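You operate a simulated robot arm through the tools that you are given. There is no shell and no other tool. Be economical: measure what you need, move in short steps, check, and stop when the job is done.

The job below is to be done with a simulated two-armed robot. You get a single attempt, and the scene is never put back.

TASK
Stack the 30 ml square tube from the top of the grey bench on top of the 40 ml square tube. Put the grey box marked "sensors" from the steel table top on the small pallet and the grey box labelled "bulbs" on the top of the work table. Push the right work table drawer shut. Put the gear marked "27" from the top of the short carton stack on the black seal and the gear that says "72" in the silver steel bowl. Fetch the filter labelled "Size 26" from the top of the short carton stack and set it on the bay two shelf. Take the green pad from the top of the short carton stack and leave it on the top of the low carton stack. Fetch the carton marked "Harvest" from the top of the low carton stack and set it on the top of the tall carton stack. Stack the beige box marked "seals" from the top of the taped carton stack on top of the beige box labelled "belts". Take the small tin from the tail shelf and put it in the inside of the small hopper. Do these in any order. Set down upright: grey box, filter.

It is judged by the outcome, as a careful person would: the job done as asked, and still so three seconds after it is handed in. It fails if anything else is knocked over, pushed out of place, dropped, spilled or broken. A push-on lid holds only when it is set on centred and level and pressed home; a screw cap is set on level and turned clockwise until tight.

THE ROBOT
Two 7-joint arms with fingered hands on one trunk, on a base that drives. Base frame: it is fixed to the floor where the robot stands at the start and does not move with it; the origin is under the middle of the robot, x ahead of it, y to its left, z up; the surface under the hand at the start is at about z = 0.84. Units: m, degrees, N and s.
The left shoulder is at the start at [0.06, 0.166, 0.976], the right one opposite. With the tool pointing down near the work surface each hand reaches from about 0.36 to 0.86 m from the robot's upright axis, wherever it stands, measured 20 degrees to its own side. Places, roughly: bay two shelf (24x34 cm) [-3.58, 2.8, 0.5]; beige box [-6.5, -0.75, 1.25]; filter [-6, -0.5, 1]; gear [-5.5, -0.5, 1]; green pad (5x9x5 cm) [-5.7, -0.4, 0.9]; grey box [-2.25, -0.5, 0.75]; inside of the small hopper (20x15 cm) [-2.22, -1.02, 0.76]; large carton, small carton [-5.5, 1, 0.75]; right work table drawer [-2.6, -2.9, 0.6]; seal (6x6x2 cm) [-5.4, -0.9, 0.9]; small pallet [-0.6, 3.1, 0.6]; small tin [-2.75, 3, 0.5]; square tube [0.75, -0.25, 0.75]; steel bowl (15x16x6 cm) [-5.4, -0.5, 0.9]; top of the low carton stack [-5.7, 1.4, 0.7]; top of the tall carton stack [-7.8, 0.6, 1.5]; top of the work table [-3.1, -3.2, 0.8]. Payload 5 kg a hand.
The tool frame of a hand sits at the grasp point between the pads (the TCP): z along the fingers, y along the line on which they close. The tips reach 0.032 m beyond it. The gripper opens to 0.16 m. The gripper's body begins 0.089 m behind the TCP. The gripper is a hand of 3 fingers: y runs from the thumb to the fingers, the wrist lies at [0, 0, -0.267] in the tool frame.
Orientation is that of the tool frame in the base frame, as a unit quaternion [w, x, y, z]. With the fingers straight down and closing along the base's y, the tool's x points along the base's -x, its y along +y and its z along -z.

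THE INTERFACE
- The arms move only by the tool arm_command. It takes "left_motion", "right_motion" or both (then of equal length, played together; a hand with none holds still); each is a list of rows, each an object of numbers (a shift or turn left out is 0): "dx", "dy", "dz": the shift along the base's x, y, z in m; "rx", "ry", "rz": the turn, a rotation vector about the base's x, y, z in degrees. In form: [{"dx": .., "dy": .., "dz": .., "rx": .., "ry": .., "rz": ..}, ...]. A call has 1 to 8 rows; each row shifts and turns the commanded pose from where the row before left it. A row lasts 0.2 s, in which the tool goes at most 0.05 m and 8.6 degrees; a call with a longer step from one row to the next is refused whole. Where a pose cannot be reached the arm comes as near as it can. A force on the tool above 40 N (or 10 N above the force at the start of the call, whichever is more), or a blocked arm, ends the call early, and 0.2 s more pass. In this call time passes only in rows, and 0.2 s behind the last. The reply holds the time, the measured pose of the TCP, the force on the tool along the base axes, the opening and the grip force, in the units named above and with some noise, with the torque about the TCP (base axes, N m) and any sound that the robot's microphone picked up, and new pictures: "pictures" is both (left out), scene, wrist or none (wrist: the cameras of the hands that moved).
- Cameras (640 x 400 px; columns grow to the right, rows downward): "scene" is now at [0.0482, -0.0333, 1.6244]; the picture's right is [-0.39, -0.92, -0.00], its down [-0.62, 0.26, -0.74] and it looks along [0.68, -0.29, -0.67] (base axes); focal length 253 px, centre (320, 200). "left" rides on the left gripper at [-0.065, -0.004, -0.116] in its tool frame; the picture's right is [0.06, -1.00, 0.00], its down [0.87, 0.05, -0.49] and it looks along [0.49, 0.03, 0.87] (tool axes); focal length 261 px, centre (320, 200). "right" rides on the right gripper at [0.065, -0.004, -0.116] in its tool frame; the picture's right is [0.06, 1.00, 0.00], its down [-0.87, 0.05, -0.49] and it looks along [-0.49, 0.03, 0.87] (tool axes); focal length 261 px, centre (320, 200). There is no depth. A picture from a camera that has moved, and an enlarged one, comes with that camera's place and axes in the base frame and with its lens.
- move_column(by): slides the trunk up (or, below 0, down) by that many m; the arms and the scene camera ride with it, the base frame stays. It gives what a move gives, with no picture.
- base_move(legs): drives the robot by 1 to 6 legs, each [ahead, turn to the left] in m and degrees, along the robot's own axes; the way and the turn of a leg run together, so that a leg with both is an arc; at most 1.5 m and 180 degrees a leg. The arms and the cameras ride along, it lands a little off, and it stops where it bumps. It gives what a move gives, and a new picture of the scene camera.
- curl_fingers(finger1, finger2, thumb_bend, hand): sets how far each is bent, from 0 (flat) to 1 (curled in); at 0.3 the hand is open as for a grip, at 0.7 the pads meet at the TCP. One left out holds its place. A second passes; each finger stops where it meets its share of the squeeze, and holds until it gets a number again. It is the only way to open and close the hand. It gives what a move gives, with no picture; readings hold the bend of each and the force on the fingers (four entries, about 0 where the hand has none), thumb and palm.
- pan_tilt(pan, tilt): turns the head with the scene camera to pan (to the left, within 86 degrees either way) and tilt (down, from -29 to 69), counted from straight ahead of the robot. It gives what a move gives, and a new picture of the scene camera.
- zoom(camera, box): a new picture of the part [left, top, right, bottom] of that camera's present view, enlarged. The clock stands still meanwhile.
- finish_job(): hands the job in; it is judged then, once.

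Go step by step. Nothing tells you exact positions but the pictures and the camera data: compare them with the known pose of the tool, close in by small moves and look again before you grip or let go. The budget is 535 turns and 360 pictures, counting those below and the enlarged ones. Unless the task says otherwise, let go and move clear before handing in.

The tools are called after "Call:" as a command line: name --argument value ..., lists and objects as JSON in quotes. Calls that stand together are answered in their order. arm_command: Moves the arms, as the interface text tells. Its arguments: {"type":"object","properties":{"left_motion":{"type":"array"},"right_motion":{"type":"array"},"pictures":{"type":"string","enum":["both","scene","wrist","none"]}},"required":[]} The other tools are called the same way: move_column (by) slides the trunk up or down; curl_fingers (finger1, finger2, thumb_bend, hand) moves the fingers one by one; base_move (legs) drives the base; pan_tilt (pan, tilt) turns the head that bears the scene camera; zoom (camera, box) takes an enlarged picture of a part of a camera's view; finish_job () hands the job in.

At the start:

```text
t: 0.0
left_position: [0.6124, 0.0541, 1.1022]
left_ee_rot: [0.001, 0.0, 1.0, 0.0]
left_wrist_force: [0.0, 0.5, -0.1]
left_wrist_torque: [0.02, -0.03, 0.0]
left_opening: 0.1599
left_finger_force: 0.0
left_shape: jaw
left_bend: [0.3, 0.3, 0.3]
left_finger forces: [0.0, 0.0, 0.1, 0.0, 0.1, 0.0]
right_position: [0.4257, -0.4414, 1.1221]
right_ee_rot: [0.0, 0.0, 1.0, 0.0]
right_wrist_force: [0.3, 1.1, -0.3]
right_wrist_torque: [0.01, -0.02, -0.01]
right_opening: 0.1599
right_finger_force: 0.1
right_shape: jaw
right_bend: [0.3, 0.3, 0.3]
right_finger forces: [0.0, 0.1, 0.0, 0.0, 0.0, 0.1]
trunk travel left (down, up): [-0.525, 0.065]
robot x, y, heading: [0.001, -0.001, 0.0]
head pan, tilt: [-23.1, 42.4]
```

scene: 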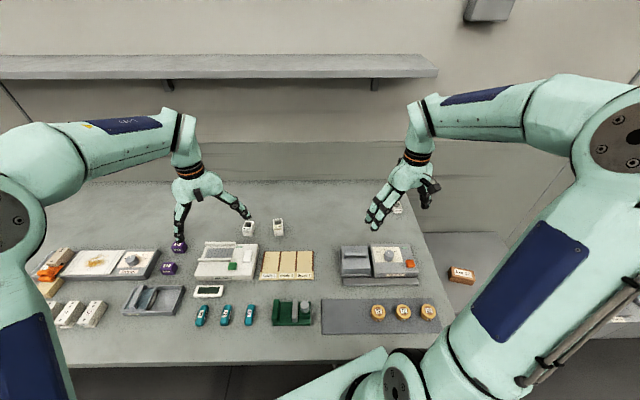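
right: 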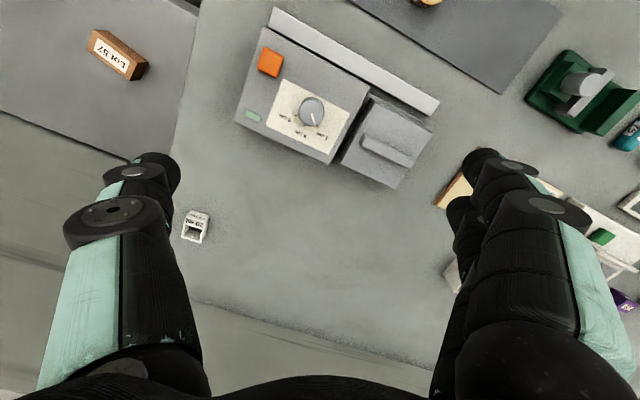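
left: 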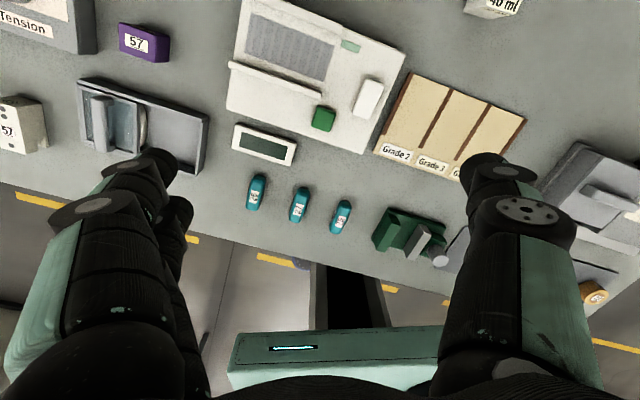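

I see the grey bench with three small white tubes; I'll zoom in to read their labels.

Call:
zoom --camera "scene" --box '[220, 180, 440, 290]'

Call:
zoom --camera "right" --box '[160, 190, 240, 250]'

```text
2.91 times, centred on (330, 235) of scene
camera zoom: at [0.0482, -0.0333, 1.6244], right [-0.39, -0.92, 0.0], down [-0.62, 0.26, -0.74], along [0.68, -0.29, -0.67], focal length 736 px, centre (291, 98)
```

zoom: 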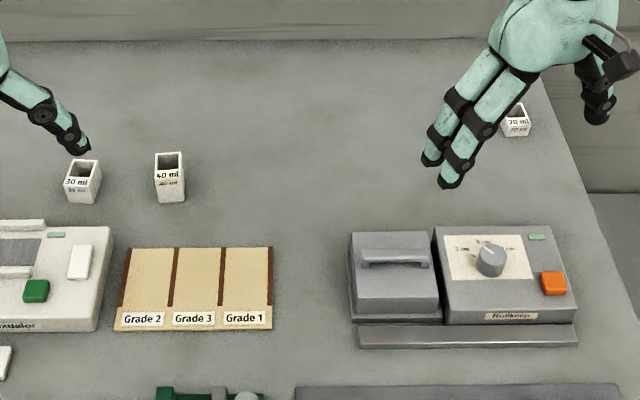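

```text
6.67 times, centred on (200, 220) of right
camera zoom: at [0.3614, -0.4463, 1.2372], right [-0.06, 1.0, 0.0], down [0.87, 0.05, 0.49], along [0.49, 0.03, -0.87], focal length 1738 px, centre (1120, 67)
```

zoom: 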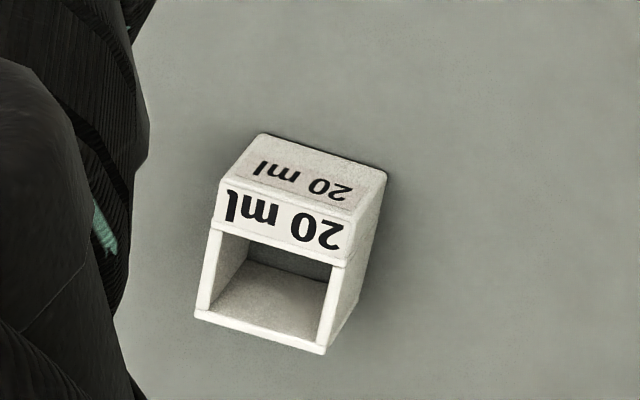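

The 30 ml tube is about at (0.765, -0.025) and the 40 ml at (0.72, -0.14). I'll clear the left hand and bring the right hand over for a wrist look.

Call:
arm_command --left_motion '[{"dx": -0.02, "dy": 0.035}, {"dx": -0.02, "dy": 0.035}, {"dx": -0.02, "dy": 0.035}, {"dx": -0.02, "dy": 0.035}, {"dx": -0.02, "dy": 0.035}, {"dx": -0.02, "dy": 0.035}, {"dx": -0.02, "dy": 0.035}, {"dx": -0.02, "dy": 0.035}]' --right_motion '[{"dx": 0.026, "dy": 0.042}, {"dx": 0.026, "dy": 0.042}, {"dx": 0.026, "dy": 0.042}, {"dx": 0.026, "dy": 0.042}, {"dx": 0.026, "dy": 0.042}, {"dx": 0.026, "dy": 0.042}, {"dx": 0.026, "dy": 0.042}, {"dx": 0.026, "dy": 0.042}]' --pictures "both"

```text
t: 1.8
left_position: [0.454, 0.3387, 1.1004]
left_ee_rot: [0.0, -0.001, 1.0, -0.001]
left_wrist_force: [0.2, -0.1, -0.1]
left_wrist_torque: [-0.05, -0.05, 0.01]
left_opening: 0.1599
left_finger_force: 0.0
left_shape: jaw
left_bend: [0.3, 0.3, 0.3]
left_finger forces: [0.1, 0.0, 0.1, 0.1, 0.0, 0.0]
right_position: [0.6328, -0.1043, 1.1222]
right_ee_rot: [0.001, -0.001, 1.0, -0.001]
right_wrist_force: [0.4, 0.3, 0.6]
right_wrist_torque: [-0.04, -0.04, 0.02]
right_opening: 0.1599
right_finger_force: 0.1
right_shape: jaw
right_bend: [0.3, 0.3, 0.3]
right_finger forces: [0.0, 0.1, 0.1, 0.0, 0.1, 0.0]
trunk travel left (down, up): [-0.525, 0.065]
robot x, y, heading: [-0.0018, 0.0021, -0.2]
head pan, tilt: [-23.1, 42.4]
camera scene: at [0.0484, -0.0307, 1.6245], right [-0.39, -0.92, 0.0], down [-0.62, 0.26, -0.74], along [0.68, -0.29, -0.67], focal length 253 px, centre (320, 200)
camera right: at [0.5681, -0.1086, 1.237], right [-0.06, 1.0, 0.0], down [0.87, 0.06, 0.49], along [0.49, 0.03, -0.87], focal length 261 px, centre (320, 200)
camera left: at [0.5184, 0.3363, 1.2167], right [-0.06, -1.0, 0.0], down [-0.87, 0.05, 0.49], along [-0.49, 0.03, -0.87], focal length 261 px, centre (320, 200)
```

scene: 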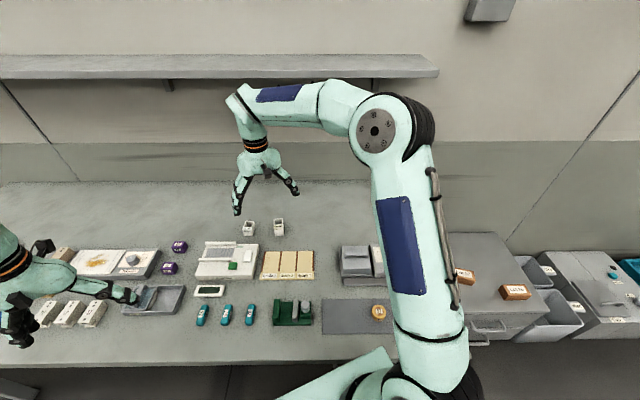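
right: 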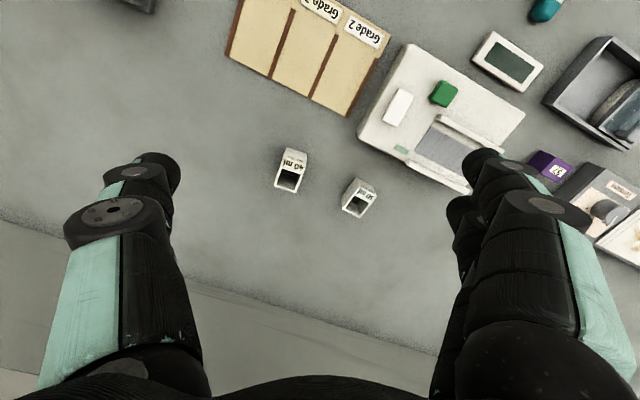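
left: 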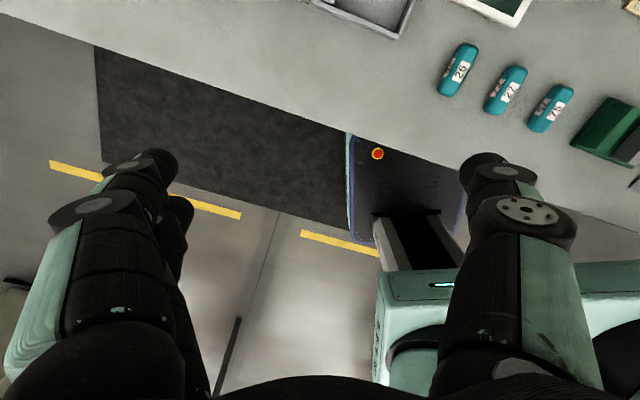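

Call:
zoom --camera "right" --box '[260, 140, 400, 230]'

```text
4.44 times, centred on (330, 185) of right
camera zoom: at [0.5681, -0.1086, 1.237], right [-0.06, 1.0, 0.0], down [0.87, 0.06, 0.49], along [0.49, 0.03, -0.87], focal length 1158 px, centre (276, 267)
```

zoom: 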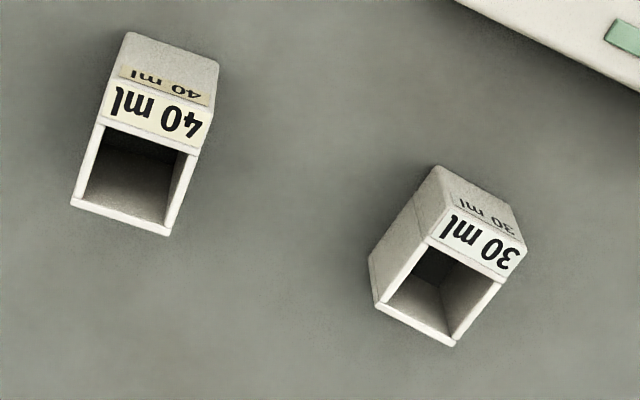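

Call:
arm_command --right_motion '[{"dx": 0.015, "dz": -0.035}, {"dx": 0.015, "dz": -0.035}, {"dx": 0.015, "dz": -0.035}]' --pictures "none"

Call:
zoom --camera "right" --box '[230, 120, 410, 240]'

```text
t: 2.6
left_position: [0.4538, 0.3376, 1.0998]
left_ee_rot: [0.0, 0.0, 1.0, 0.0]
left_wrist_force: [-0.3, -0.4, -0.1]
left_wrist_torque: [-0.05, 0.03, 0.0]
left_opening: 0.1598
left_finger_force: 0.0
left_shape: jaw
left_bend: [0.3, 0.3, 0.3]
left_finger forces: [0.0, 0.0, 0.1, 0.0, 0.1, 0.1]
right_position: [0.6779, -0.1076, 1.0152]
right_ee_rot: [0.0, 0.0, 1.0, 0.0]
right_wrist_force: [1.1, -0.3, 0.2]
right_wrist_torque: [-0.02, 0.03, 0.01]
right_opening: 0.1598
right_finger_force: 0.0
right_shape: jaw
right_bend: [0.3, 0.3, 0.3]
right_finger forces: [0.0, 0.0, 0.1, 0.0, 0.0, 0.0]
trunk travel left (down, up): [-0.525, 0.065]
robot x, y, heading: [0.0014, -0.0021, -0.1]
head pan, tilt: [-23.1, 42.4]
```

```text
3.33 times, centred on (320, 180) of right
camera zoom: at [0.6142, -0.1108, 1.1307], right [-0.06, 1.0, 0.0], down [0.87, 0.05, 0.49], along [0.49, 0.03, -0.87], focal length 869 px, centre (320, 267)
```

zoom: 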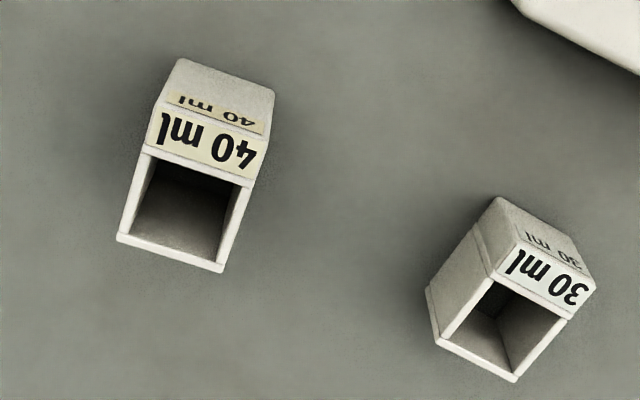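

The tubes are square bodies about 34 mm with a labelled tab, the 30 ml turned about -30° and the 40 ml about -17°. I'll move above the 30 ml with yaw -30°.

Call:
arm_command --right_motion '[{"dx": 0.025, "dy": 0.019, "dz": -0.01, "rz": -7.5}, {"dx": 0.025, "dy": 0.019, "dz": -0.01, "rz": -7.5}, {"dx": 0.025, "dy": 0.019, "dz": -0.01, "rz": -7.5}, {"dx": 0.025, "dy": 0.019, "dz": -0.01, "rz": -7.5}]' --pictures "wrist"

```text
t: 3.6
left_position: [0.4552, 0.3389, 1.0991]
left_ee_rot: [0.0, -0.001, 1.0, 0.001]
left_wrist_force: [0.3, 0.0, 0.6]
left_wrist_torque: [-0.03, 0.0, 0.0]
left_opening: 0.1599
left_finger_force: 0.0
left_shape: jaw
left_bend: [0.3, 0.3, 0.3]
left_finger forces: [0.0, 0.0, 0.1, 0.0, 0.1, 0.1]
right_position: [0.7765, -0.0305, 0.9761]
right_ee_rot: [0.0, 0.26, 0.966, 0.0]
right_wrist_force: [0.1, -0.4, -0.4]
right_wrist_torque: [-0.01, 0.01, 0.02]
right_opening: 0.16
right_finger_force: 0.1
right_shape: jaw
right_bend: [0.3, 0.3, 0.3]
right_finger forces: [0.1, 0.0, 0.1, 0.0, 0.0, 0.0]
trunk travel left (down, up): [-0.525, 0.065]
robot x, y, heading: [0.0002, -0.0058, 0.1]
head pan, tilt: [-23.1, 42.4]
camera right: at [0.7191, -0.0021, 1.0914], right [0.45, 0.89, 0.0], down [0.78, -0.39, 0.49], along [0.44, -0.22, -0.87], focal length 261 px, centre (320, 200)
```

right: 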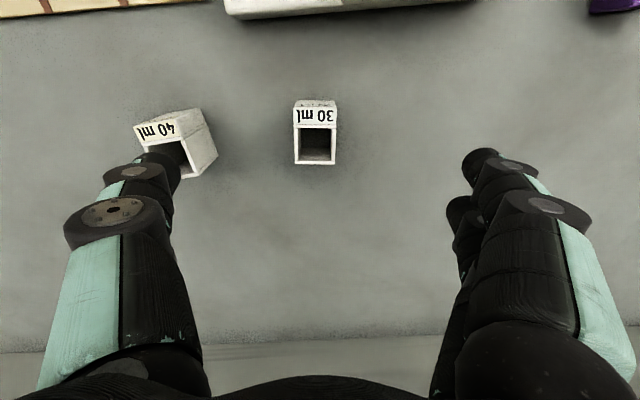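

Call:
curl_fingers --hand "right" --finger1 0.48 --finger2 0.48 --thumb_bend 0.48

Call:
arm_command --right_motion '[{"dz": -0.03, "dx": -0.002, "dy": -0.002}, {"dz": -0.03}, {"dz": -0.028}]' --pictures "wrist"

```text
t: 4.6
left_position: [0.4544, 0.3384, 1.0998]
left_ee_rot: [0.0, -0.001, 1.0, 0.0]
left_wrist_force: [-0.5, 0.6, -0.4]
left_wrist_torque: [-0.01, 0.0, 0.01]
left_opening: 0.1598
left_finger_force: 0.0
left_shape: jaw
left_bend: [0.3, 0.3, 0.3]
left_finger forces: [0.1, 0.1, 0.1, 0.0, 0.0, 0.0]
right_position: [0.7759, -0.0322, 0.9758]
right_ee_rot: [0.0, 0.258, 0.966, 0.0]
right_wrist_force: [-0.3, -0.4, -0.3]
right_wrist_torque: [0.01, 0.0, 0.02]
right_opening: 0.0961
right_finger_force: 0.0
right_shape: fingers
right_bend: [0.48, 0.48, 0.48]
right_finger forces: [0.0, 0.1, 0.0, 0.0, 0.0, 0.0]
trunk travel left (down, up): [-0.525, 0.065]
robot x, y, heading: [0.0039, 0.0006, 0.3]
head pan, tilt: [-23.1, 42.4]
```

```text
t: 5.4
left_position: [0.4541, 0.3377, 1.1013]
left_ee_rot: [0.0, 0.0, 1.0, 0.0]
left_wrist_force: [0.1, -0.2, 0.0]
left_wrist_torque: [0.02, 0.0, -0.01]
left_opening: 0.16
left_finger_force: 0.1
left_shape: jaw
left_bend: [0.3, 0.3, 0.3]
left_finger forces: [0.0, 0.0, 0.0, 0.0, 0.0, 0.1]
right_position: [0.7747, -0.0341, 0.8894]
right_ee_rot: [0.0, 0.258, 0.966, -0.001]
right_wrist_force: [0.2, 0.3, -0.5]
right_wrist_torque: [0.03, 0.0, -0.01]
right_opening: 0.0962
right_finger_force: 0.0
right_shape: fingers
right_bend: [0.48, 0.48, 0.48]
right_finger forces: [0.1, 0.0, 0.0, 0.0, 0.0, 0.0]
trunk travel left (down, up): [-0.525, 0.065]
robot x, y, heading: [0.0015, 0.0001, 0.2]
head pan, tilt: [-23.1, 42.4]
camera right: at [0.7179, -0.005, 1.0043], right [0.45, 0.9, 0.0], down [0.78, -0.39, 0.49], along [0.44, -0.22, -0.87], focal length 261 px, centre (320, 200)
```

right: 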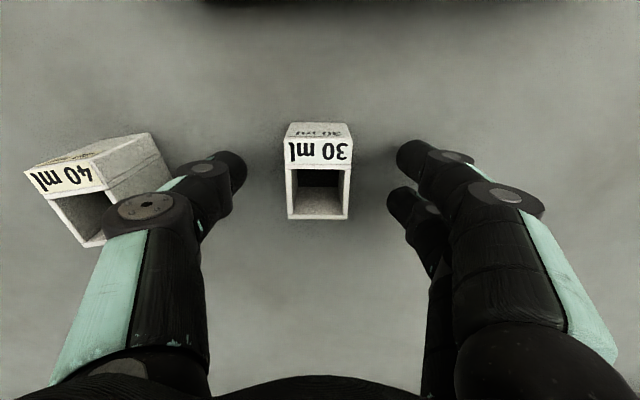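

The tube sits centred between thumb and fingers, so I'll close the grip.

Call:
curl_fingers --hand "right" --finger1 0.7 --finger2 0.7 --thumb_bend 0.7

Call:
arm_command --right_motion '[{"dz": 0.03}, {"dz": 0.03}, {"dz": 0.03}]' --pictures "wrist"

```text
t: 6.4
left_position: [0.4536, 0.3376, 1.1006]
left_ee_rot: [0.0, 0.0, 1.0, 0.0]
left_wrist_force: [0.6, 0.3, 0.0]
left_wrist_torque: [0.0, -0.01, 0.0]
left_opening: 0.1599
left_finger_force: 0.1
left_shape: jaw
left_bend: [0.3, 0.3, 0.3]
left_finger forces: [0.0, 0.0, 0.0, 0.1, 0.0, 0.1]
right_position: [0.7765, -0.0337, 0.8888]
right_ee_rot: [0.0, 0.259, 0.966, 0.0]
right_wrist_force: [-0.9, 0.0, -0.9]
right_wrist_torque: [0.01, -0.02, 0.02]
right_opening: 0.0388
right_finger_force: 15.0
right_shape: fingers
right_bend: [0.63, 0.63, 0.65]
right_finger forces: [7.3, 7.7, 0.0, 0.0, 15.2, 0.0]
trunk travel left (down, up): [-0.525, 0.065]
robot x, y, heading: [0.0001, 0.0019, 0.0]
head pan, tilt: [-23.1, 42.4]
```

```text
t: 7.2
left_position: [0.4538, 0.3375, 1.1008]
left_ee_rot: [0.0, -0.001, 1.0, 0.0]
left_wrist_force: [-0.9, 1.0, -0.2]
left_wrist_torque: [-0.01, 0.0, 0.02]
left_opening: 0.1596
left_finger_force: 0.1
left_shape: jaw
left_bend: [0.3, 0.3, 0.3]
left_finger forces: [0.0, 0.1, 0.0, 0.0, 0.1, 0.0]
right_position: [0.7756, -0.0339, 0.978]
right_ee_rot: [0.0, 0.259, 0.966, 0.0]
right_wrist_force: [-0.1, 0.3, -0.2]
right_wrist_torque: [0.02, 0.0, -0.01]
right_opening: 0.0389
right_finger_force: 15.4
right_shape: fingers
right_bend: [0.64, 0.63, 0.65]
right_finger forces: [7.4, 7.7, 0.0, 0.1, 15.1, 0.1]
trunk travel left (down, up): [-0.525, 0.065]
robot x, y, heading: [-0.0025, -0.0033, 0.2]
head pan, tilt: [-23.1, 42.4]
camera right: at [0.7183, -0.0029, 1.0929], right [0.45, 0.9, 0.0], down [0.78, -0.39, 0.49], along [0.44, -0.22, -0.87], focal length 261 px, centre (320, 200)
```

right: 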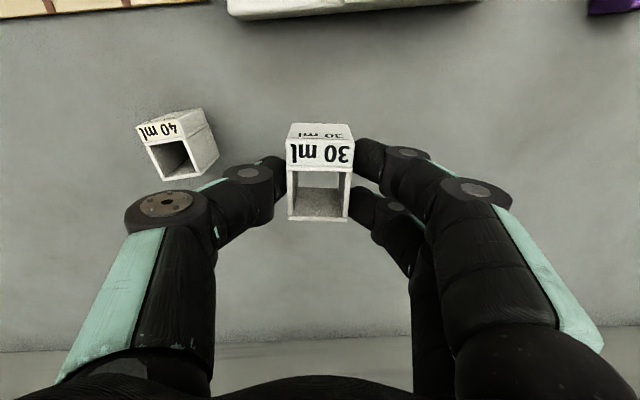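

Call:
arm_command --right_motion '[{"dx": -0.008, "dy": -0.02, "rz": 6.5}, {"dx": -0.008, "dy": -0.02, "rz": 6.5}]' --pictures "none"

Call:
zoom --camera "right" --box '[100, 80, 380, 255]'

```text
t: 7.8
left_position: [0.4549, 0.3369, 1.1012]
left_ee_rot: [-0.001, 0.0, 1.0, -0.001]
left_wrist_force: [0.8, 0.0, -0.6]
left_wrist_torque: [0.01, 0.02, 0.0]
left_opening: 0.1599
left_finger_force: 0.0
left_shape: jaw
left_bend: [0.3, 0.3, 0.3]
left_finger forces: [0.0, 0.0, 0.0, 0.1, 0.0, 0.0]
right_position: [0.7608, -0.0731, 0.9786]
right_ee_rot: [-0.001, 0.146, 0.989, 0.0]
right_wrist_force: [-0.4, 0.0, -0.5]
right_wrist_torque: [-0.01, 0.01, 0.02]
right_opening: 0.0386
right_finger_force: 15.2
right_shape: fingers
right_bend: [0.64, 0.63, 0.65]
right_finger forces: [7.3, 7.7, 0.0, 0.0, 15.0, 0.1]
trunk travel left (down, up): [-0.525, 0.065]
robot x, y, heading: [-0.0, -0.003, -0.1]
head pan, tilt: [-23.1, 42.4]
```

```text
2.29 times, centred on (240, 168) of right
camera zoom: at [0.6973, -0.0581, 1.0945], right [0.23, 0.97, 0.0], down [0.85, -0.2, 0.49], along [0.48, -0.11, -0.87], focal length 596 px, centre (503, 274)
```

zoom: 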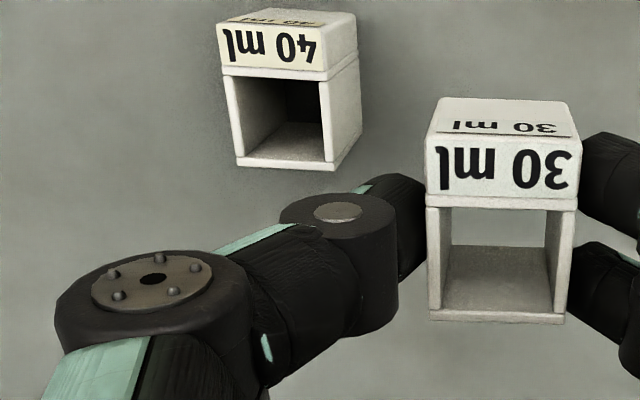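

40's rim is about (0.734, -0.146, 0.887). I'll move over it and lower close.

Call:
arm_command --right_motion '[{"dx": -0.0125, "dy": -0.0365, "rz": -1.5}, {"dx": -0.0125, "dy": -0.0365}, {"dz": -0.015}, {"dz": -0.014}]' --pictures "both"

```text
t: 8.8
left_position: [0.4538, 0.3368, 1.1011]
left_ee_rot: [0.0, -0.001, 1.0, 0.001]
left_wrist_force: [0.1, -0.5, 0.1]
left_wrist_torque: [0.03, -0.01, -0.02]
left_opening: 0.1598
left_finger_force: 0.0
left_shape: jaw
left_bend: [0.3, 0.3, 0.3]
left_finger forces: [0.0, 0.1, 0.0, 0.0, 0.0, 0.0]
right_position: [0.7359, -0.1454, 0.9514]
right_ee_rot: [0.0, 0.162, 0.987, 0.0]
right_wrist_force: [-0.1, -0.5, 0.4]
right_wrist_torque: [0.02, 0.02, 0.01]
right_opening: 0.0387
right_finger_force: 15.2
right_shape: fingers
right_bend: [0.64, 0.63, 0.65]
right_finger forces: [7.3, 7.6, 0.0, 0.1, 15.0, 0.0]
trunk travel left (down, up): [-0.525, 0.065]
robot x, y, heading: [0.0004, -0.0005, 0.1]
head pan, tilt: [-23.1, 42.4]
camera scene: at [0.0482, -0.0333, 1.6244], right [-0.39, -0.92, 0.0], down [-0.62, 0.26, -0.74], along [0.68, -0.29, -0.67], focal length 253 px, centre (320, 200)
camera right: at [0.6734, -0.1286, 1.0669], right [0.26, 0.97, 0.0], down [0.84, -0.22, 0.49], along [0.48, -0.13, -0.87], focal length 261 px, centre (320, 200)
```

scene: 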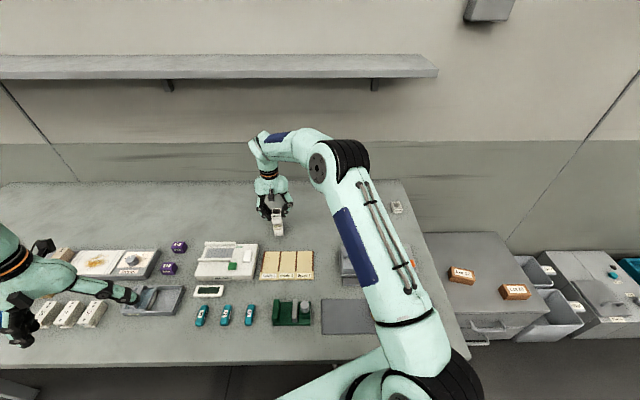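
right: 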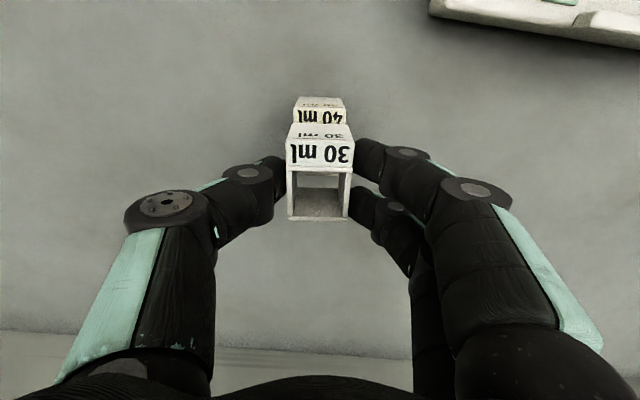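

Call:
zoom --camera "right" --box '[270, 80, 370, 142]'

Call:
zoom --camera "scene" --box '[240, 180, 320, 250]'

```text
6.40 times, centred on (320, 111) of right
camera zoom: at [0.6734, -0.1286, 1.0669], right [0.26, 0.97, 0.0], down [0.84, -0.22, 0.49], along [0.48, -0.13, -0.87], focal length 1668 px, centre (320, 770)
```

zoom: 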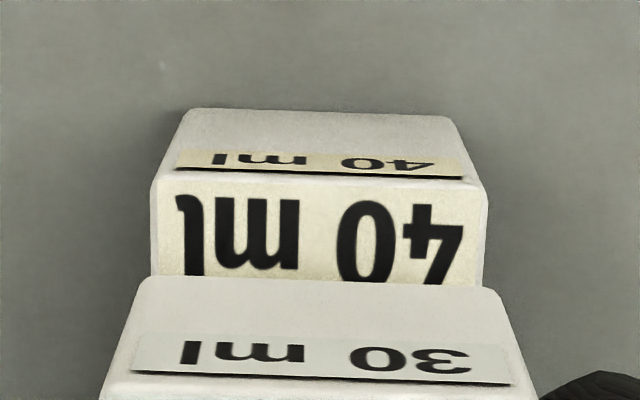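

```text
5.71 times, centred on (280, 215) of scene
camera zoom: at [0.0482, -0.0333, 1.6244], right [-0.39, -0.92, 0.0], down [-0.62, 0.26, -0.74], along [0.68, -0.29, -0.67], focal length 1446 px, centre (549, 114)
```

zoom: 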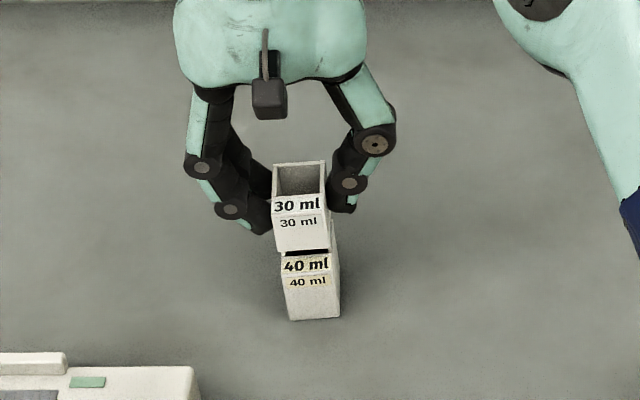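

Laterally aligned, but the 30 ml sits about 6 mm too far back; I'll shift and lower gently.

Call:
arm_command --right_motion '[{"dx": -0.006, "dy": 0.0015}, {"dz": -0.006}, {"dz": -0.004}, {"dz": -0.002}]' --pictures "none"

Call:
zoom --camera "scene" --box '[240, 180, 320, 250]'

Call:
zoom --camera "right" --box '[270, 80, 370, 142]'

```text
t: 9.8
left_position: [0.4548, 0.3369, 1.1005]
left_ee_rot: [0.0, 0.0, 1.0, 0.0]
left_wrist_force: [0.0, 0.6, -0.9]
left_wrist_torque: [0.0, -0.01, 0.0]
left_opening: 0.1598
left_finger_force: 0.1
left_shape: jaw
left_bend: [0.3, 0.3, 0.3]
left_finger forces: [0.0, 0.1, 0.0, 0.1, 0.0, 0.0]
right_position: [0.7304, -0.1434, 0.9381]
right_ee_rot: [0.0, 0.161, 0.987, 0.0]
right_wrist_force: [0.3, -0.1, -0.8]
right_wrist_torque: [-0.02, -0.02, -0.01]
right_opening: 0.0391
right_finger_force: 15.0
right_shape: fingers
right_bend: [0.64, 0.63, 0.65]
right_finger forces: [7.3, 7.8, 0.0, 0.0, 15.1, 0.0]
trunk travel left (down, up): [-0.525, 0.065]
robot x, y, heading: [-0.0001, -0.0024, 0.2]
head pan, tilt: [-23.1, 42.4]
```

```text
5.71 times, centred on (280, 215) of scene
camera zoom: at [0.0482, -0.0331, 1.6244], right [-0.39, -0.92, 0.0], down [-0.62, 0.26, -0.74], along [0.68, -0.29, -0.67], focal length 1446 px, centre (549, 114)
```

zoom: 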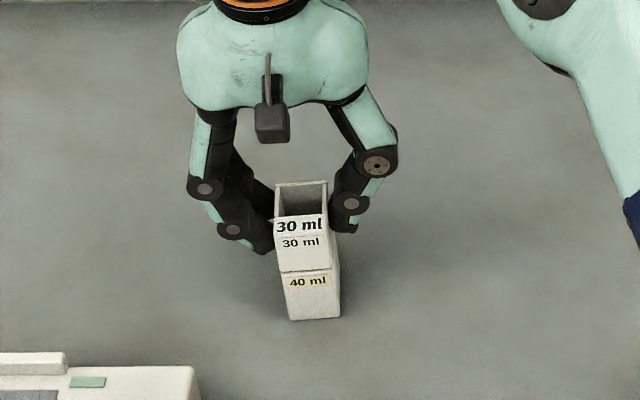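

```text
6.40 times, centred on (320, 111) of right
camera zoom: at [0.668, -0.1269, 1.0534], right [0.26, 0.97, 0.0], down [0.84, -0.22, 0.49], along [0.48, -0.13, -0.87], focal length 1668 px, centre (320, 770)
```

zoom: 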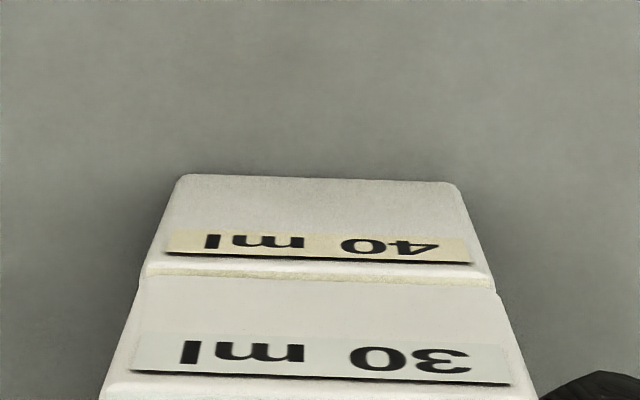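

Aligned nicely; only a few mm remain.

Call:
arm_command --right_motion '[{"dz": -0.002}, {"dz": -0.0015}]' --pictures "none"

```text
t: 10.4
left_position: [0.4533, 0.3373, 1.1009]
left_ee_rot: [0.0, 0.001, 1.0, 0.0]
left_wrist_force: [-0.5, -0.1, 0.7]
left_wrist_torque: [-0.01, -0.01, -0.01]
left_opening: 0.1602
left_finger_force: 0.1
left_shape: jaw
left_bend: [0.3, 0.3, 0.3]
left_finger forces: [0.1, 0.0, 0.0, 0.0, 0.0, 0.0]
right_position: [0.7299, -0.1437, 0.9366]
right_ee_rot: [0.001, 0.161, 0.987, 0.0]
right_wrist_force: [-0.2, -0.6, 15.4]
right_wrist_torque: [-0.05, -0.05, -0.01]
right_opening: 0.0386
right_finger_force: 17.6
right_shape: fingers
right_bend: [0.64, 0.64, 0.66]
right_finger forces: [8.4, 9.2, 0.1, 0.0, 17.6, 0.1]
trunk travel left (down, up): [-0.525, 0.065]
robot x, y, heading: [-0.0013, -0.0044, 0.1]
head pan, tilt: [-23.1, 42.4]
```

Call:
arm_command --right_motion '[{"dz": 0.0018}]' --pictures "none"

Call:
curl_fingers --hand "right" --finger1 0.48 --finger2 0.48 --thumb_bend 0.48

Call:
arm_command --right_motion '[{"dz": 0.03}, {"dz": 0.04}, {"dz": 0.04}, {"dz": 0.04}, {"dx": -0.03, "dz": 0.03}, {"dx": -0.04, "dy": -0.01}, {"dx": -0.04, "dy": -0.01}]' --pictures "scene"

```text
t: 10.8
left_position: [0.4527, 0.3378, 1.1003]
left_ee_rot: [0.0, 0.0, 1.0, 0.0]
left_wrist_force: [0.9, -0.8, -0.1]
left_wrist_torque: [0.02, 0.0, 0.0]
left_opening: 0.16
left_finger_force: 0.0
left_shape: jaw
left_bend: [0.3, 0.3, 0.3]
left_finger forces: [0.0, 0.0, 0.1, 0.1, 0.0, 0.0]
right_position: [0.7308, -0.1433, 0.9368]
right_ee_rot: [0.001, 0.161, 0.987, 0.0]
right_wrist_force: [1.6, -0.5, 10.3]
right_wrist_torque: [0.02, -0.04, -0.02]
right_opening: 0.0385
right_finger_force: 17.4
right_shape: fingers
right_bend: [0.64, 0.64, 0.66]
right_finger forces: [8.4, 9.1, 0.1, 0.0, 17.2, 0.0]
trunk travel left (down, up): [-0.525, 0.065]
robot x, y, heading: [-0.0009, -0.0013, -0.1]
head pan, tilt: [-23.1, 42.4]
```

```text
t: 11.8
left_position: [0.4544, 0.3381, 1.1004]
left_ee_rot: [0.0, 0.001, 1.0, 0.001]
left_wrist_force: [0.2, 0.3, -0.1]
left_wrist_torque: [0.02, -0.01, 0.01]
left_opening: 0.1598
left_finger_force: 0.1
left_shape: jaw
left_bend: [0.3, 0.3, 0.3]
left_finger forces: [0.0, 0.0, 0.1, 0.1, 0.0, 0.0]
right_position: [0.7313, -0.144, 0.9357]
right_ee_rot: [0.0, 0.16, 0.987, 0.0]
right_wrist_force: [-0.9, 0.1, 0.0]
right_wrist_torque: [0.0, -0.01, 0.01]
right_opening: 0.0949
right_finger_force: 0.1
right_shape: fingers
right_bend: [0.48, 0.48, 0.48]
right_finger forces: [0.0, 0.0, 0.0, 0.0, 0.1, 0.0]
trunk travel left (down, up): [-0.525, 0.065]
robot x, y, heading: [0.0022, -0.0028, -0.1]
head pan, tilt: [-23.1, 42.4]
```

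```text
t: 13.4
left_position: [0.453, 0.337, 1.1015]
left_ee_rot: [0.0, 0.0, 1.0, 0.001]
left_wrist_force: [-0.3, 0.4, 0.4]
left_wrist_torque: [-0.03, -0.01, 0.02]
left_opening: 0.1601
left_finger_force: 0.2
left_shape: jaw
left_bend: [0.3, 0.3, 0.3]
left_finger forces: [0.0, 0.0, 0.1, 0.1, 0.0, 0.0]
right_position: [0.6183, -0.1642, 1.1182]
right_ee_rot: [0.0, 0.161, 0.987, 0.001]
right_wrist_force: [-0.6, 0.2, 0.3]
right_wrist_torque: [0.02, -0.04, 0.02]
right_opening: 0.0949
right_finger_force: 0.1
right_shape: fingers
right_bend: [0.48, 0.48, 0.48]
right_finger forces: [0.0, 0.0, 0.0, 0.1, 0.1, 0.1]
trunk travel left (down, up): [-0.525, 0.065]
robot x, y, heading: [-0.0005, 0.0034, -0.1]
head pan, tilt: [-23.1, 42.4]
camera scene: at [0.0468, -0.0335, 1.6245], right [-0.39, -0.92, 0.0], down [-0.62, 0.26, -0.74], along [0.68, -0.29, -0.67], focal length 253 px, centre (320, 200)
```

scene: 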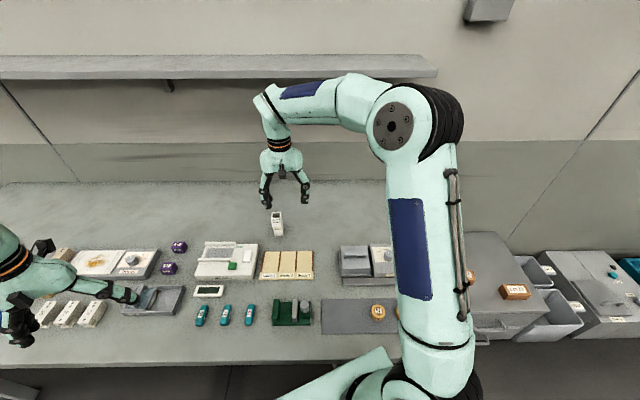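

Stacked and standing. Now I tuck the arms, back off and turn around to look at the rest of the room.

Call:
arm_command --right_motion '[{"dx": -0.04, "dy": -0.02, "rz": 4.5}, {"dx": -0.04, "dy": -0.02, "rz": 4.5}, {"dx": -0.04, "dy": -0.02, "rz": 4.5}, {"dx": -0.04, "dy": -0.02, "rz": 5}, {"dx": -0.03, "dy": -0.02}]' --pictures "none"

Call:
base_move --legs '[[-0.5, 0], [0, 90], [0, 90]]'

Call:
pan_tilt --pan 0 --tilt 20

```text
t: 14.6
left_position: [0.452, 0.3373, 1.102]
left_ee_rot: [0.0, 0.0, 1.0, 0.0]
left_wrist_force: [0.5, 0.7, 0.0]
left_wrist_torque: [-0.01, -0.04, 0.02]
left_opening: 0.1599
left_finger_force: 0.1
left_shape: jaw
left_bend: [0.3, 0.3, 0.3]
left_finger forces: [0.0, 0.0, 0.1, 0.1, 0.1, 0.0]
right_position: [0.4294, -0.2651, 1.1158]
right_ee_rot: [0.0, 0.0, 1.0, 0.0]
right_wrist_force: [0.1, -0.5, -0.1]
right_wrist_torque: [-0.02, -0.02, 0.0]
right_opening: 0.0952
right_finger_force: 0.0
right_shape: fingers
right_bend: [0.48, 0.48, 0.48]
right_finger forces: [0.0, 0.0, 0.0, 0.1, 0.0, 0.1]
trunk travel left (down, up): [-0.525, 0.065]
robot x, y, heading: [-0.0007, 0.0016, -0.1]
head pan, tilt: [-23.1, 42.4]
```

```text
t: 25.4
left_position: [-0.9638, -0.3286, 1.1005]
left_ee_rot: [0.0, 1.0, -0.01, 0.0]
left_wrist_force: [0.3, 0.0, 0.7]
left_wrist_torque: [0.04, 0.0, -0.04]
left_opening: 0.1598
left_finger_force: 0.1
left_shape: jaw
left_bend: [0.3, 0.3, 0.3]
left_finger forces: [0.0, 0.0, 0.1, 0.1, 0.0, 0.1]
right_position: [-0.9285, 0.2729, 1.1156]
right_ee_rot: [-0.001, 1.0, -0.01, 0.0]
right_wrist_force: [0.6, -0.3, -0.1]
right_wrist_torque: [0.01, 0.01, -0.01]
right_opening: 0.0952
right_finger_force: 0.1
right_shape: fingers
right_bend: [0.48, 0.48, 0.48]
right_finger forces: [0.1, 0.1, 0.0, 0.0, 0.1, 0.0]
trunk travel left (down, up): [-0.525, 0.065]
robot x, y, heading: [-0.5083, -0.0019, 178.8]
head pan, tilt: [-23.1, 42.4]
camera scene: at [-0.548, 0.0333, 1.6244], right [0.41, 0.91, 0.0], down [0.62, -0.28, -0.74], along [-0.67, 0.3, -0.67], focal length 253 px, centre (320, 200)
```

scene: 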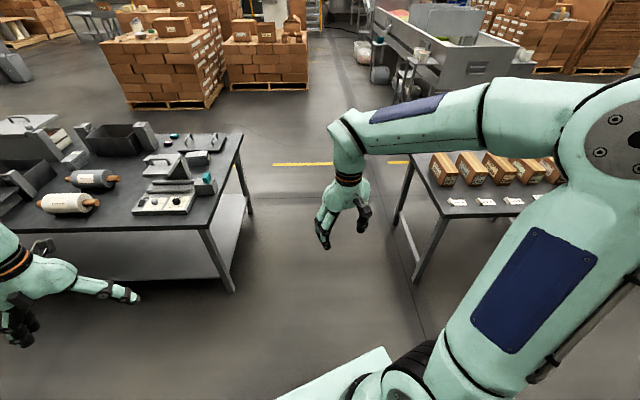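

```text
t: 26.3
left_position: [-0.9643, -0.3272, 1.0994]
left_ee_rot: [0.0, 1.0, -0.009, -0.001]
left_wrist_force: [-0.1, -0.2, -0.5]
left_wrist_torque: [-0.02, 0.01, -0.02]
left_opening: 0.1598
left_finger_force: 0.1
left_shape: jaw
left_bend: [0.3, 0.3, 0.3]
left_finger forces: [0.0, 0.1, 0.0, 0.1, 0.0, 0.0]
right_position: [-0.9284, 0.2721, 1.1154]
right_ee_rot: [0.001, 1.0, -0.011, 0.0]
right_wrist_force: [0.0, -0.3, -0.3]
right_wrist_torque: [-0.02, -0.03, -0.03]
right_opening: 0.0949
right_finger_force: 0.0
right_shape: fingers
right_bend: [0.48, 0.48, 0.48]
right_finger forces: [0.1, 0.0, 0.0, 0.0, 0.0, 0.0]
trunk travel left (down, up): [-0.525, 0.065]
robot x, y, heading: [-0.5023, -0.0011, 178.9]
head pan, tilt: [0.0, 20.0]
camera scene: at [-0.5652, 0.0013, 1.6593], right [0.02, 1.0, 0.0], down [0.34, -0.01, -0.94], along [-0.94, 0.02, -0.34], focal length 253 px, centre (320, 200)
```

scene: 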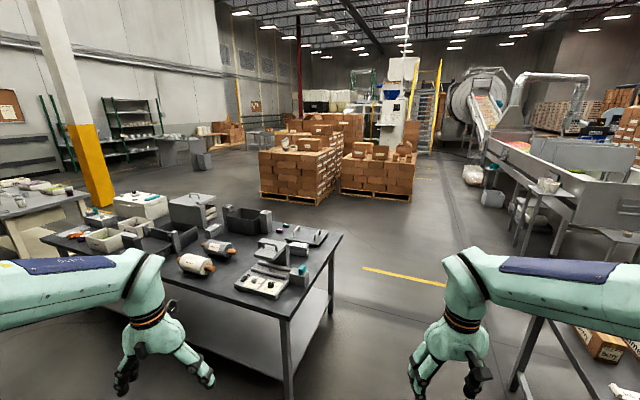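

I'll zoom in on the table at the left, likely the steel table.

Call:
zoom --camera "scene" --box '[0, 170, 340, 310]'

Call:
zoom --camera "scene" --box '[100, 100, 440, 210]'

```text
1.88 times, centred on (170, 240) of scene
camera zoom: at [-0.5652, 0.0013, 1.6593], right [0.02, 1.0, 0.0], down [0.34, -0.01, -0.94], along [-0.94, 0.02, -0.34], focal length 476 px, centre (602, 125)
```

zoom: 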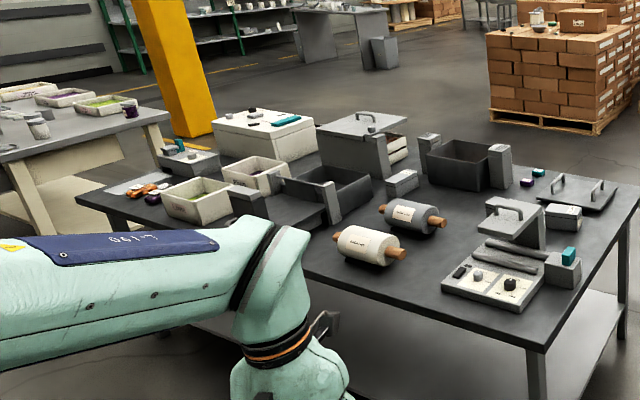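

```text
1.88 times, centred on (270, 155) of scene
camera zoom: at [-0.5652, 0.0013, 1.6593], right [0.02, 1.0, 0.0], down [0.34, -0.01, -0.94], along [-0.94, 0.02, -0.34], focal length 476 px, centre (414, 285)
```

zoom: 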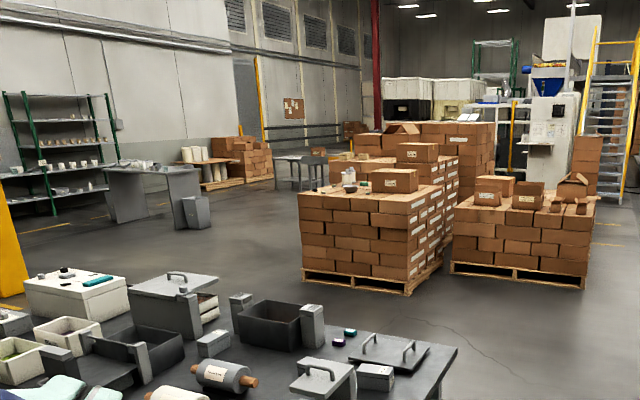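

The steel table is turned about 20°; two small grey boxes are near (-2.09,-0.10) and (-2.38,-0.80), the small hopper near (-2.22,-1.02). I'll drive to the far side of the table through the corridor.

Call:
base_move --legs '[[0, -26], [1.3, 0]]'

```text
t: 34.2
left_position: [-2.2175, 0.482, 1.0998]
left_ee_rot: [0.0, 0.974, -0.226, 0.001]
left_wrist_force: [0.3, -0.2, 0.3]
left_wrist_torque: [0.01, -0.01, -0.03]
left_opening: 0.1598
left_finger_force: 0.0
left_shape: jaw
left_bend: [0.3, 0.3, 0.3]
left_finger forces: [0.0, 0.1, 0.1, 0.1, 0.0, 0.0]
right_position: [-1.9333, 1.01, 1.1157]
right_ee_rot: [-0.001, 0.974, -0.227, -0.001]
right_wrist_force: [-0.2, 0.1, 0.4]
right_wrist_torque: [0.01, -0.01, -0.03]
right_opening: 0.0951
right_finger_force: 0.1
right_shape: fingers
right_bend: [0.48, 0.48, 0.48]
right_finger forces: [0.0, 0.1, 0.1, 0.0, 0.1, 0.1]
trunk travel left (down, up): [-0.525, 0.065]
robot x, y, heading: [-1.6622, 0.5835, 154.1]
head pan, tilt: [0.0, 20.0]
camera scene: at [-1.7181, 0.6122, 1.6594], right [0.44, 0.9, 0.0], down [0.31, -0.15, -0.94], along [-0.84, 0.41, -0.34], focal length 253 px, centre (320, 200)
```

scene: 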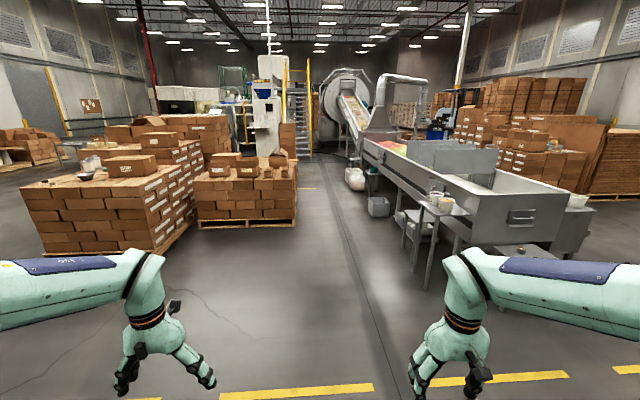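

Call:
base_move --legs '[[0.65, 0], [0, 62], [0.85, 0], [0, 122]]'

Call:
pan_tilt --pan 0 --tilt 45

```text
t: 50.1
left_position: [-2.4015, 0.522, 1.1002]
left_ee_rot: [0.001, 0.169, 0.986, 0.0]
left_wrist_force: [-0.8, -0.1, 1.0]
left_wrist_torque: [0.0, 0.0, 0.01]
left_opening: 0.1598
left_finger_force: 0.1
left_shape: jaw
left_bend: [0.3, 0.3, 0.3]
left_finger forces: [0.1, 0.1, 0.0, 0.0, 0.0, 0.0]
right_position: [-2.6253, -0.0374, 1.1152]
right_ee_rot: [0.0, 0.169, 0.986, -0.001]
right_wrist_force: [-0.3, -0.5, 0.1]
right_wrist_torque: [-0.01, 0.01, 0.0]
right_opening: 0.0948
right_finger_force: 0.1
right_shape: fingers
right_bend: [0.48, 0.48, 0.48]
right_finger forces: [0.1, 0.0, 0.0, 0.0, 0.1, 0.0]
trunk travel left (down, up): [-0.525, 0.065]
robot x, y, heading: [-2.943, 0.3514, -19.4]
head pan, tilt: [0.0, 20.0]
camera scene: at [-2.8809, 0.3333, 1.6594], right [-0.33, -0.94, 0.0], down [-0.32, 0.11, -0.94], along [0.89, -0.31, -0.34], focal length 253 px, centre (320, 200)
```

scene: 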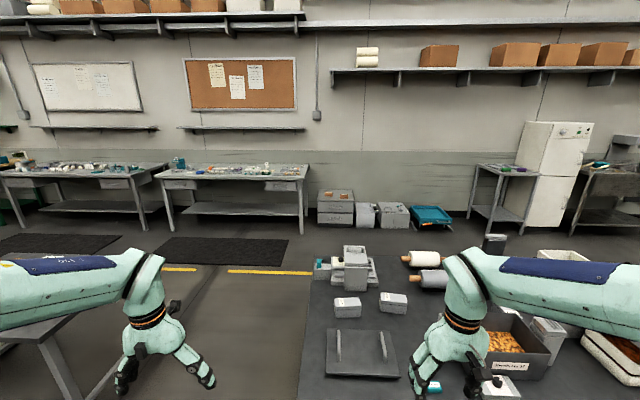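

```text
t: 51.0
left_position: [-2.4009, 0.5206, 1.0994]
left_ee_rot: [-0.001, 0.17, 0.986, 0.001]
left_wrist_force: [-1.2, 0.1, 0.9]
left_wrist_torque: [0.0, 0.0, -0.01]
left_opening: 0.1598
left_finger_force: 0.0
left_shape: jaw
left_bend: [0.3, 0.3, 0.3]
left_finger forces: [0.0, 0.0, 0.1, 0.0, 0.0, 0.0]
right_position: [-2.6253, -0.0372, 1.1151]
right_ee_rot: [0.0, 0.169, 0.986, 0.0]
right_wrist_force: [0.4, 0.5, 0.4]
right_wrist_torque: [0.01, 0.01, 0.05]
right_opening: 0.0951
right_finger_force: 0.0
right_shape: fingers
right_bend: [0.48, 0.48, 0.48]
right_finger forces: [0.1, 0.0, 0.1, 0.0, 0.0, 0.0]
trunk travel left (down, up): [-0.525, 0.065]
robot x, y, heading: [-2.9442, 0.3529, -19.5]
head pan, tilt: [0.0, 45.0]
camera scene: at [-2.892, 0.337, 1.6208], right [-0.33, -0.94, 0.0], down [-0.67, 0.24, -0.71], along [0.67, -0.24, -0.71], focal length 253 px, centre (320, 200)
```

scene: 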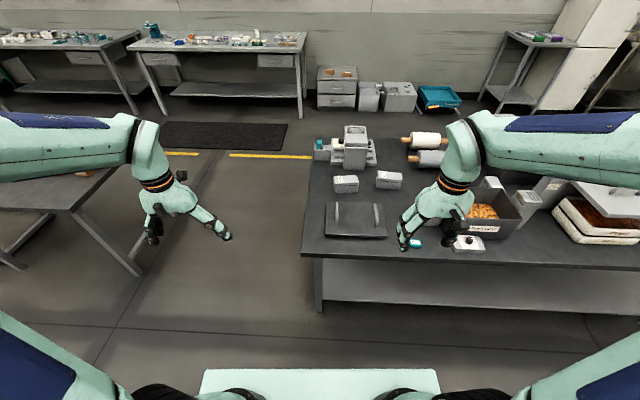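

Call:
zoom --camera "scene" --box '[310, 110, 490, 260]'

```text
2.67 times, centred on (400, 185) of scene
camera zoom: at [-2.892, 0.337, 1.6208], right [-0.33, -0.94, 0.0], down [-0.67, 0.24, -0.71], along [0.67, -0.24, -0.71], focal length 675 px, centre (107, 240)
```

zoom: 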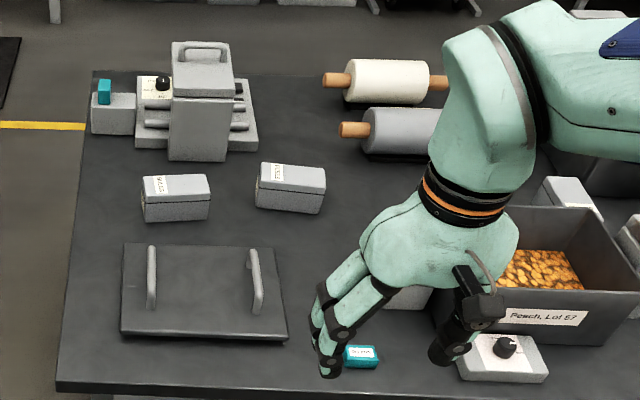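

Call:
zoom --camera "scene" --box '[345, 165, 405, 203]'

Call:
zoom --camera "scene" --box '[315, 165, 375, 203]'

```text
10.53 times, centred on (375, 184) of scene
camera zoom: at [-2.892, 0.337, 1.6208], right [-0.33, -0.94, 0.0], down [-0.67, 0.24, -0.71], along [0.67, -0.24, -0.71], focal length 2665 px, centre (-259, 368)
```

zoom: 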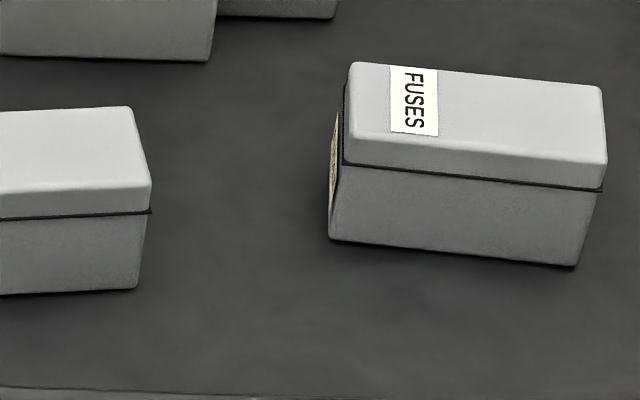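

```text
10.53 times, centred on (345, 184) of scene
camera zoom: at [-2.892, 0.337, 1.6208], right [-0.33, -0.94, 0.0], down [-0.67, 0.24, -0.71], along [0.67, -0.24, -0.71], focal length 2665 px, centre (57, 368)
```

zoom: 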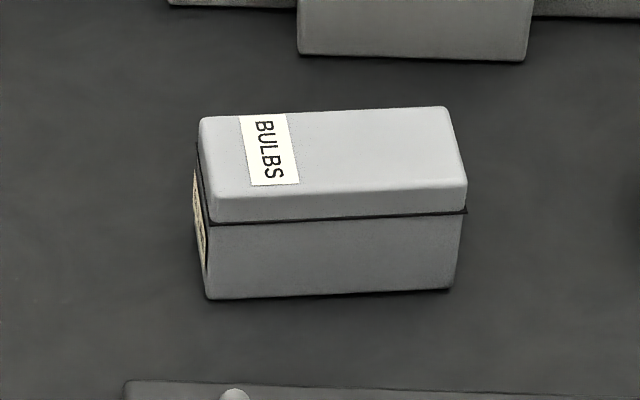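

Near me are BULBS and FUSES boxes; a third grey box is hidden behind the right hand, likely SENSORS. I'll shift right along the table and look again.

Call:
base_move --legs '[[0, -90], [0.3, 0], [0, 90]]'

Call:
zoom --camera "scene" --box '[280, 150, 440, 260]'

```text
t: 61.0
left_position: [-2.5024, 0.2389, 1.1007]
left_ee_rot: [-0.001, 0.166, 0.986, 0.0]
left_wrist_force: [0.6, 1.3, -0.9]
left_wrist_torque: [0.04, 0.0, 0.0]
left_opening: 0.1598
left_finger_force: 0.0
left_shape: jaw
left_bend: [0.3, 0.3, 0.3]
left_finger forces: [0.0, 0.1, 0.1, 0.0, 0.0, 0.0]
right_position: [-2.7211, -0.3216, 1.1154]
right_ee_rot: [0.0, 0.167, 0.986, 0.0]
right_wrist_force: [0.0, 0.1, 0.3]
right_wrist_torque: [-0.03, -0.01, 0.02]
right_opening: 0.0947
right_finger_force: 0.0
right_shape: fingers
right_bend: [0.48, 0.48, 0.48]
right_finger forces: [0.1, 0.0, 0.0, 0.1, 0.1, 0.1]
trunk travel left (down, up): [-0.525, 0.065]
robot x, y, heading: [-3.0428, 0.0703, -19.1]
head pan, tilt: [0.0, 45.0]
camera scene: at [-2.9908, 0.0515, 1.6207], right [-0.33, -0.94, 0.0], down [-0.67, 0.23, -0.71], along [0.67, -0.23, -0.71], focal length 253 px, centre (320, 200)
```

scene: 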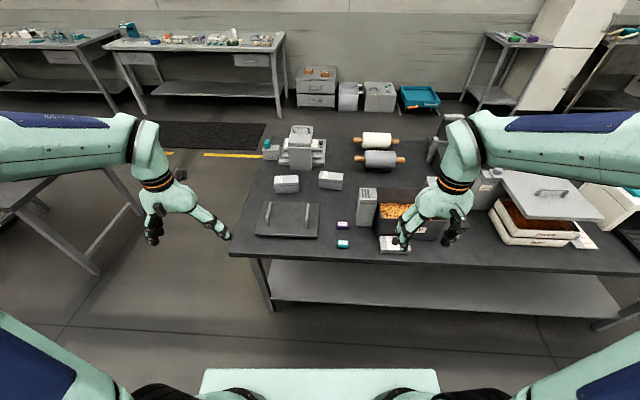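

```text
3.64 times, centred on (360, 205) of scene
camera zoom: at [-2.9908, 0.0515, 1.6207], right [-0.33, -0.94, 0.0], down [-0.67, 0.23, -0.71], along [0.67, -0.23, -0.71], focal length 920 px, centre (174, 182)
```

zoom: 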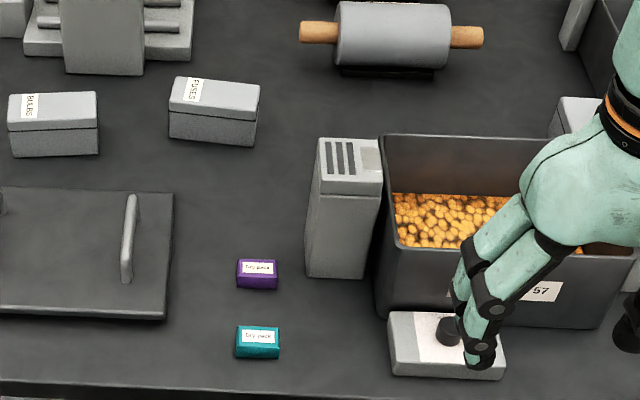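

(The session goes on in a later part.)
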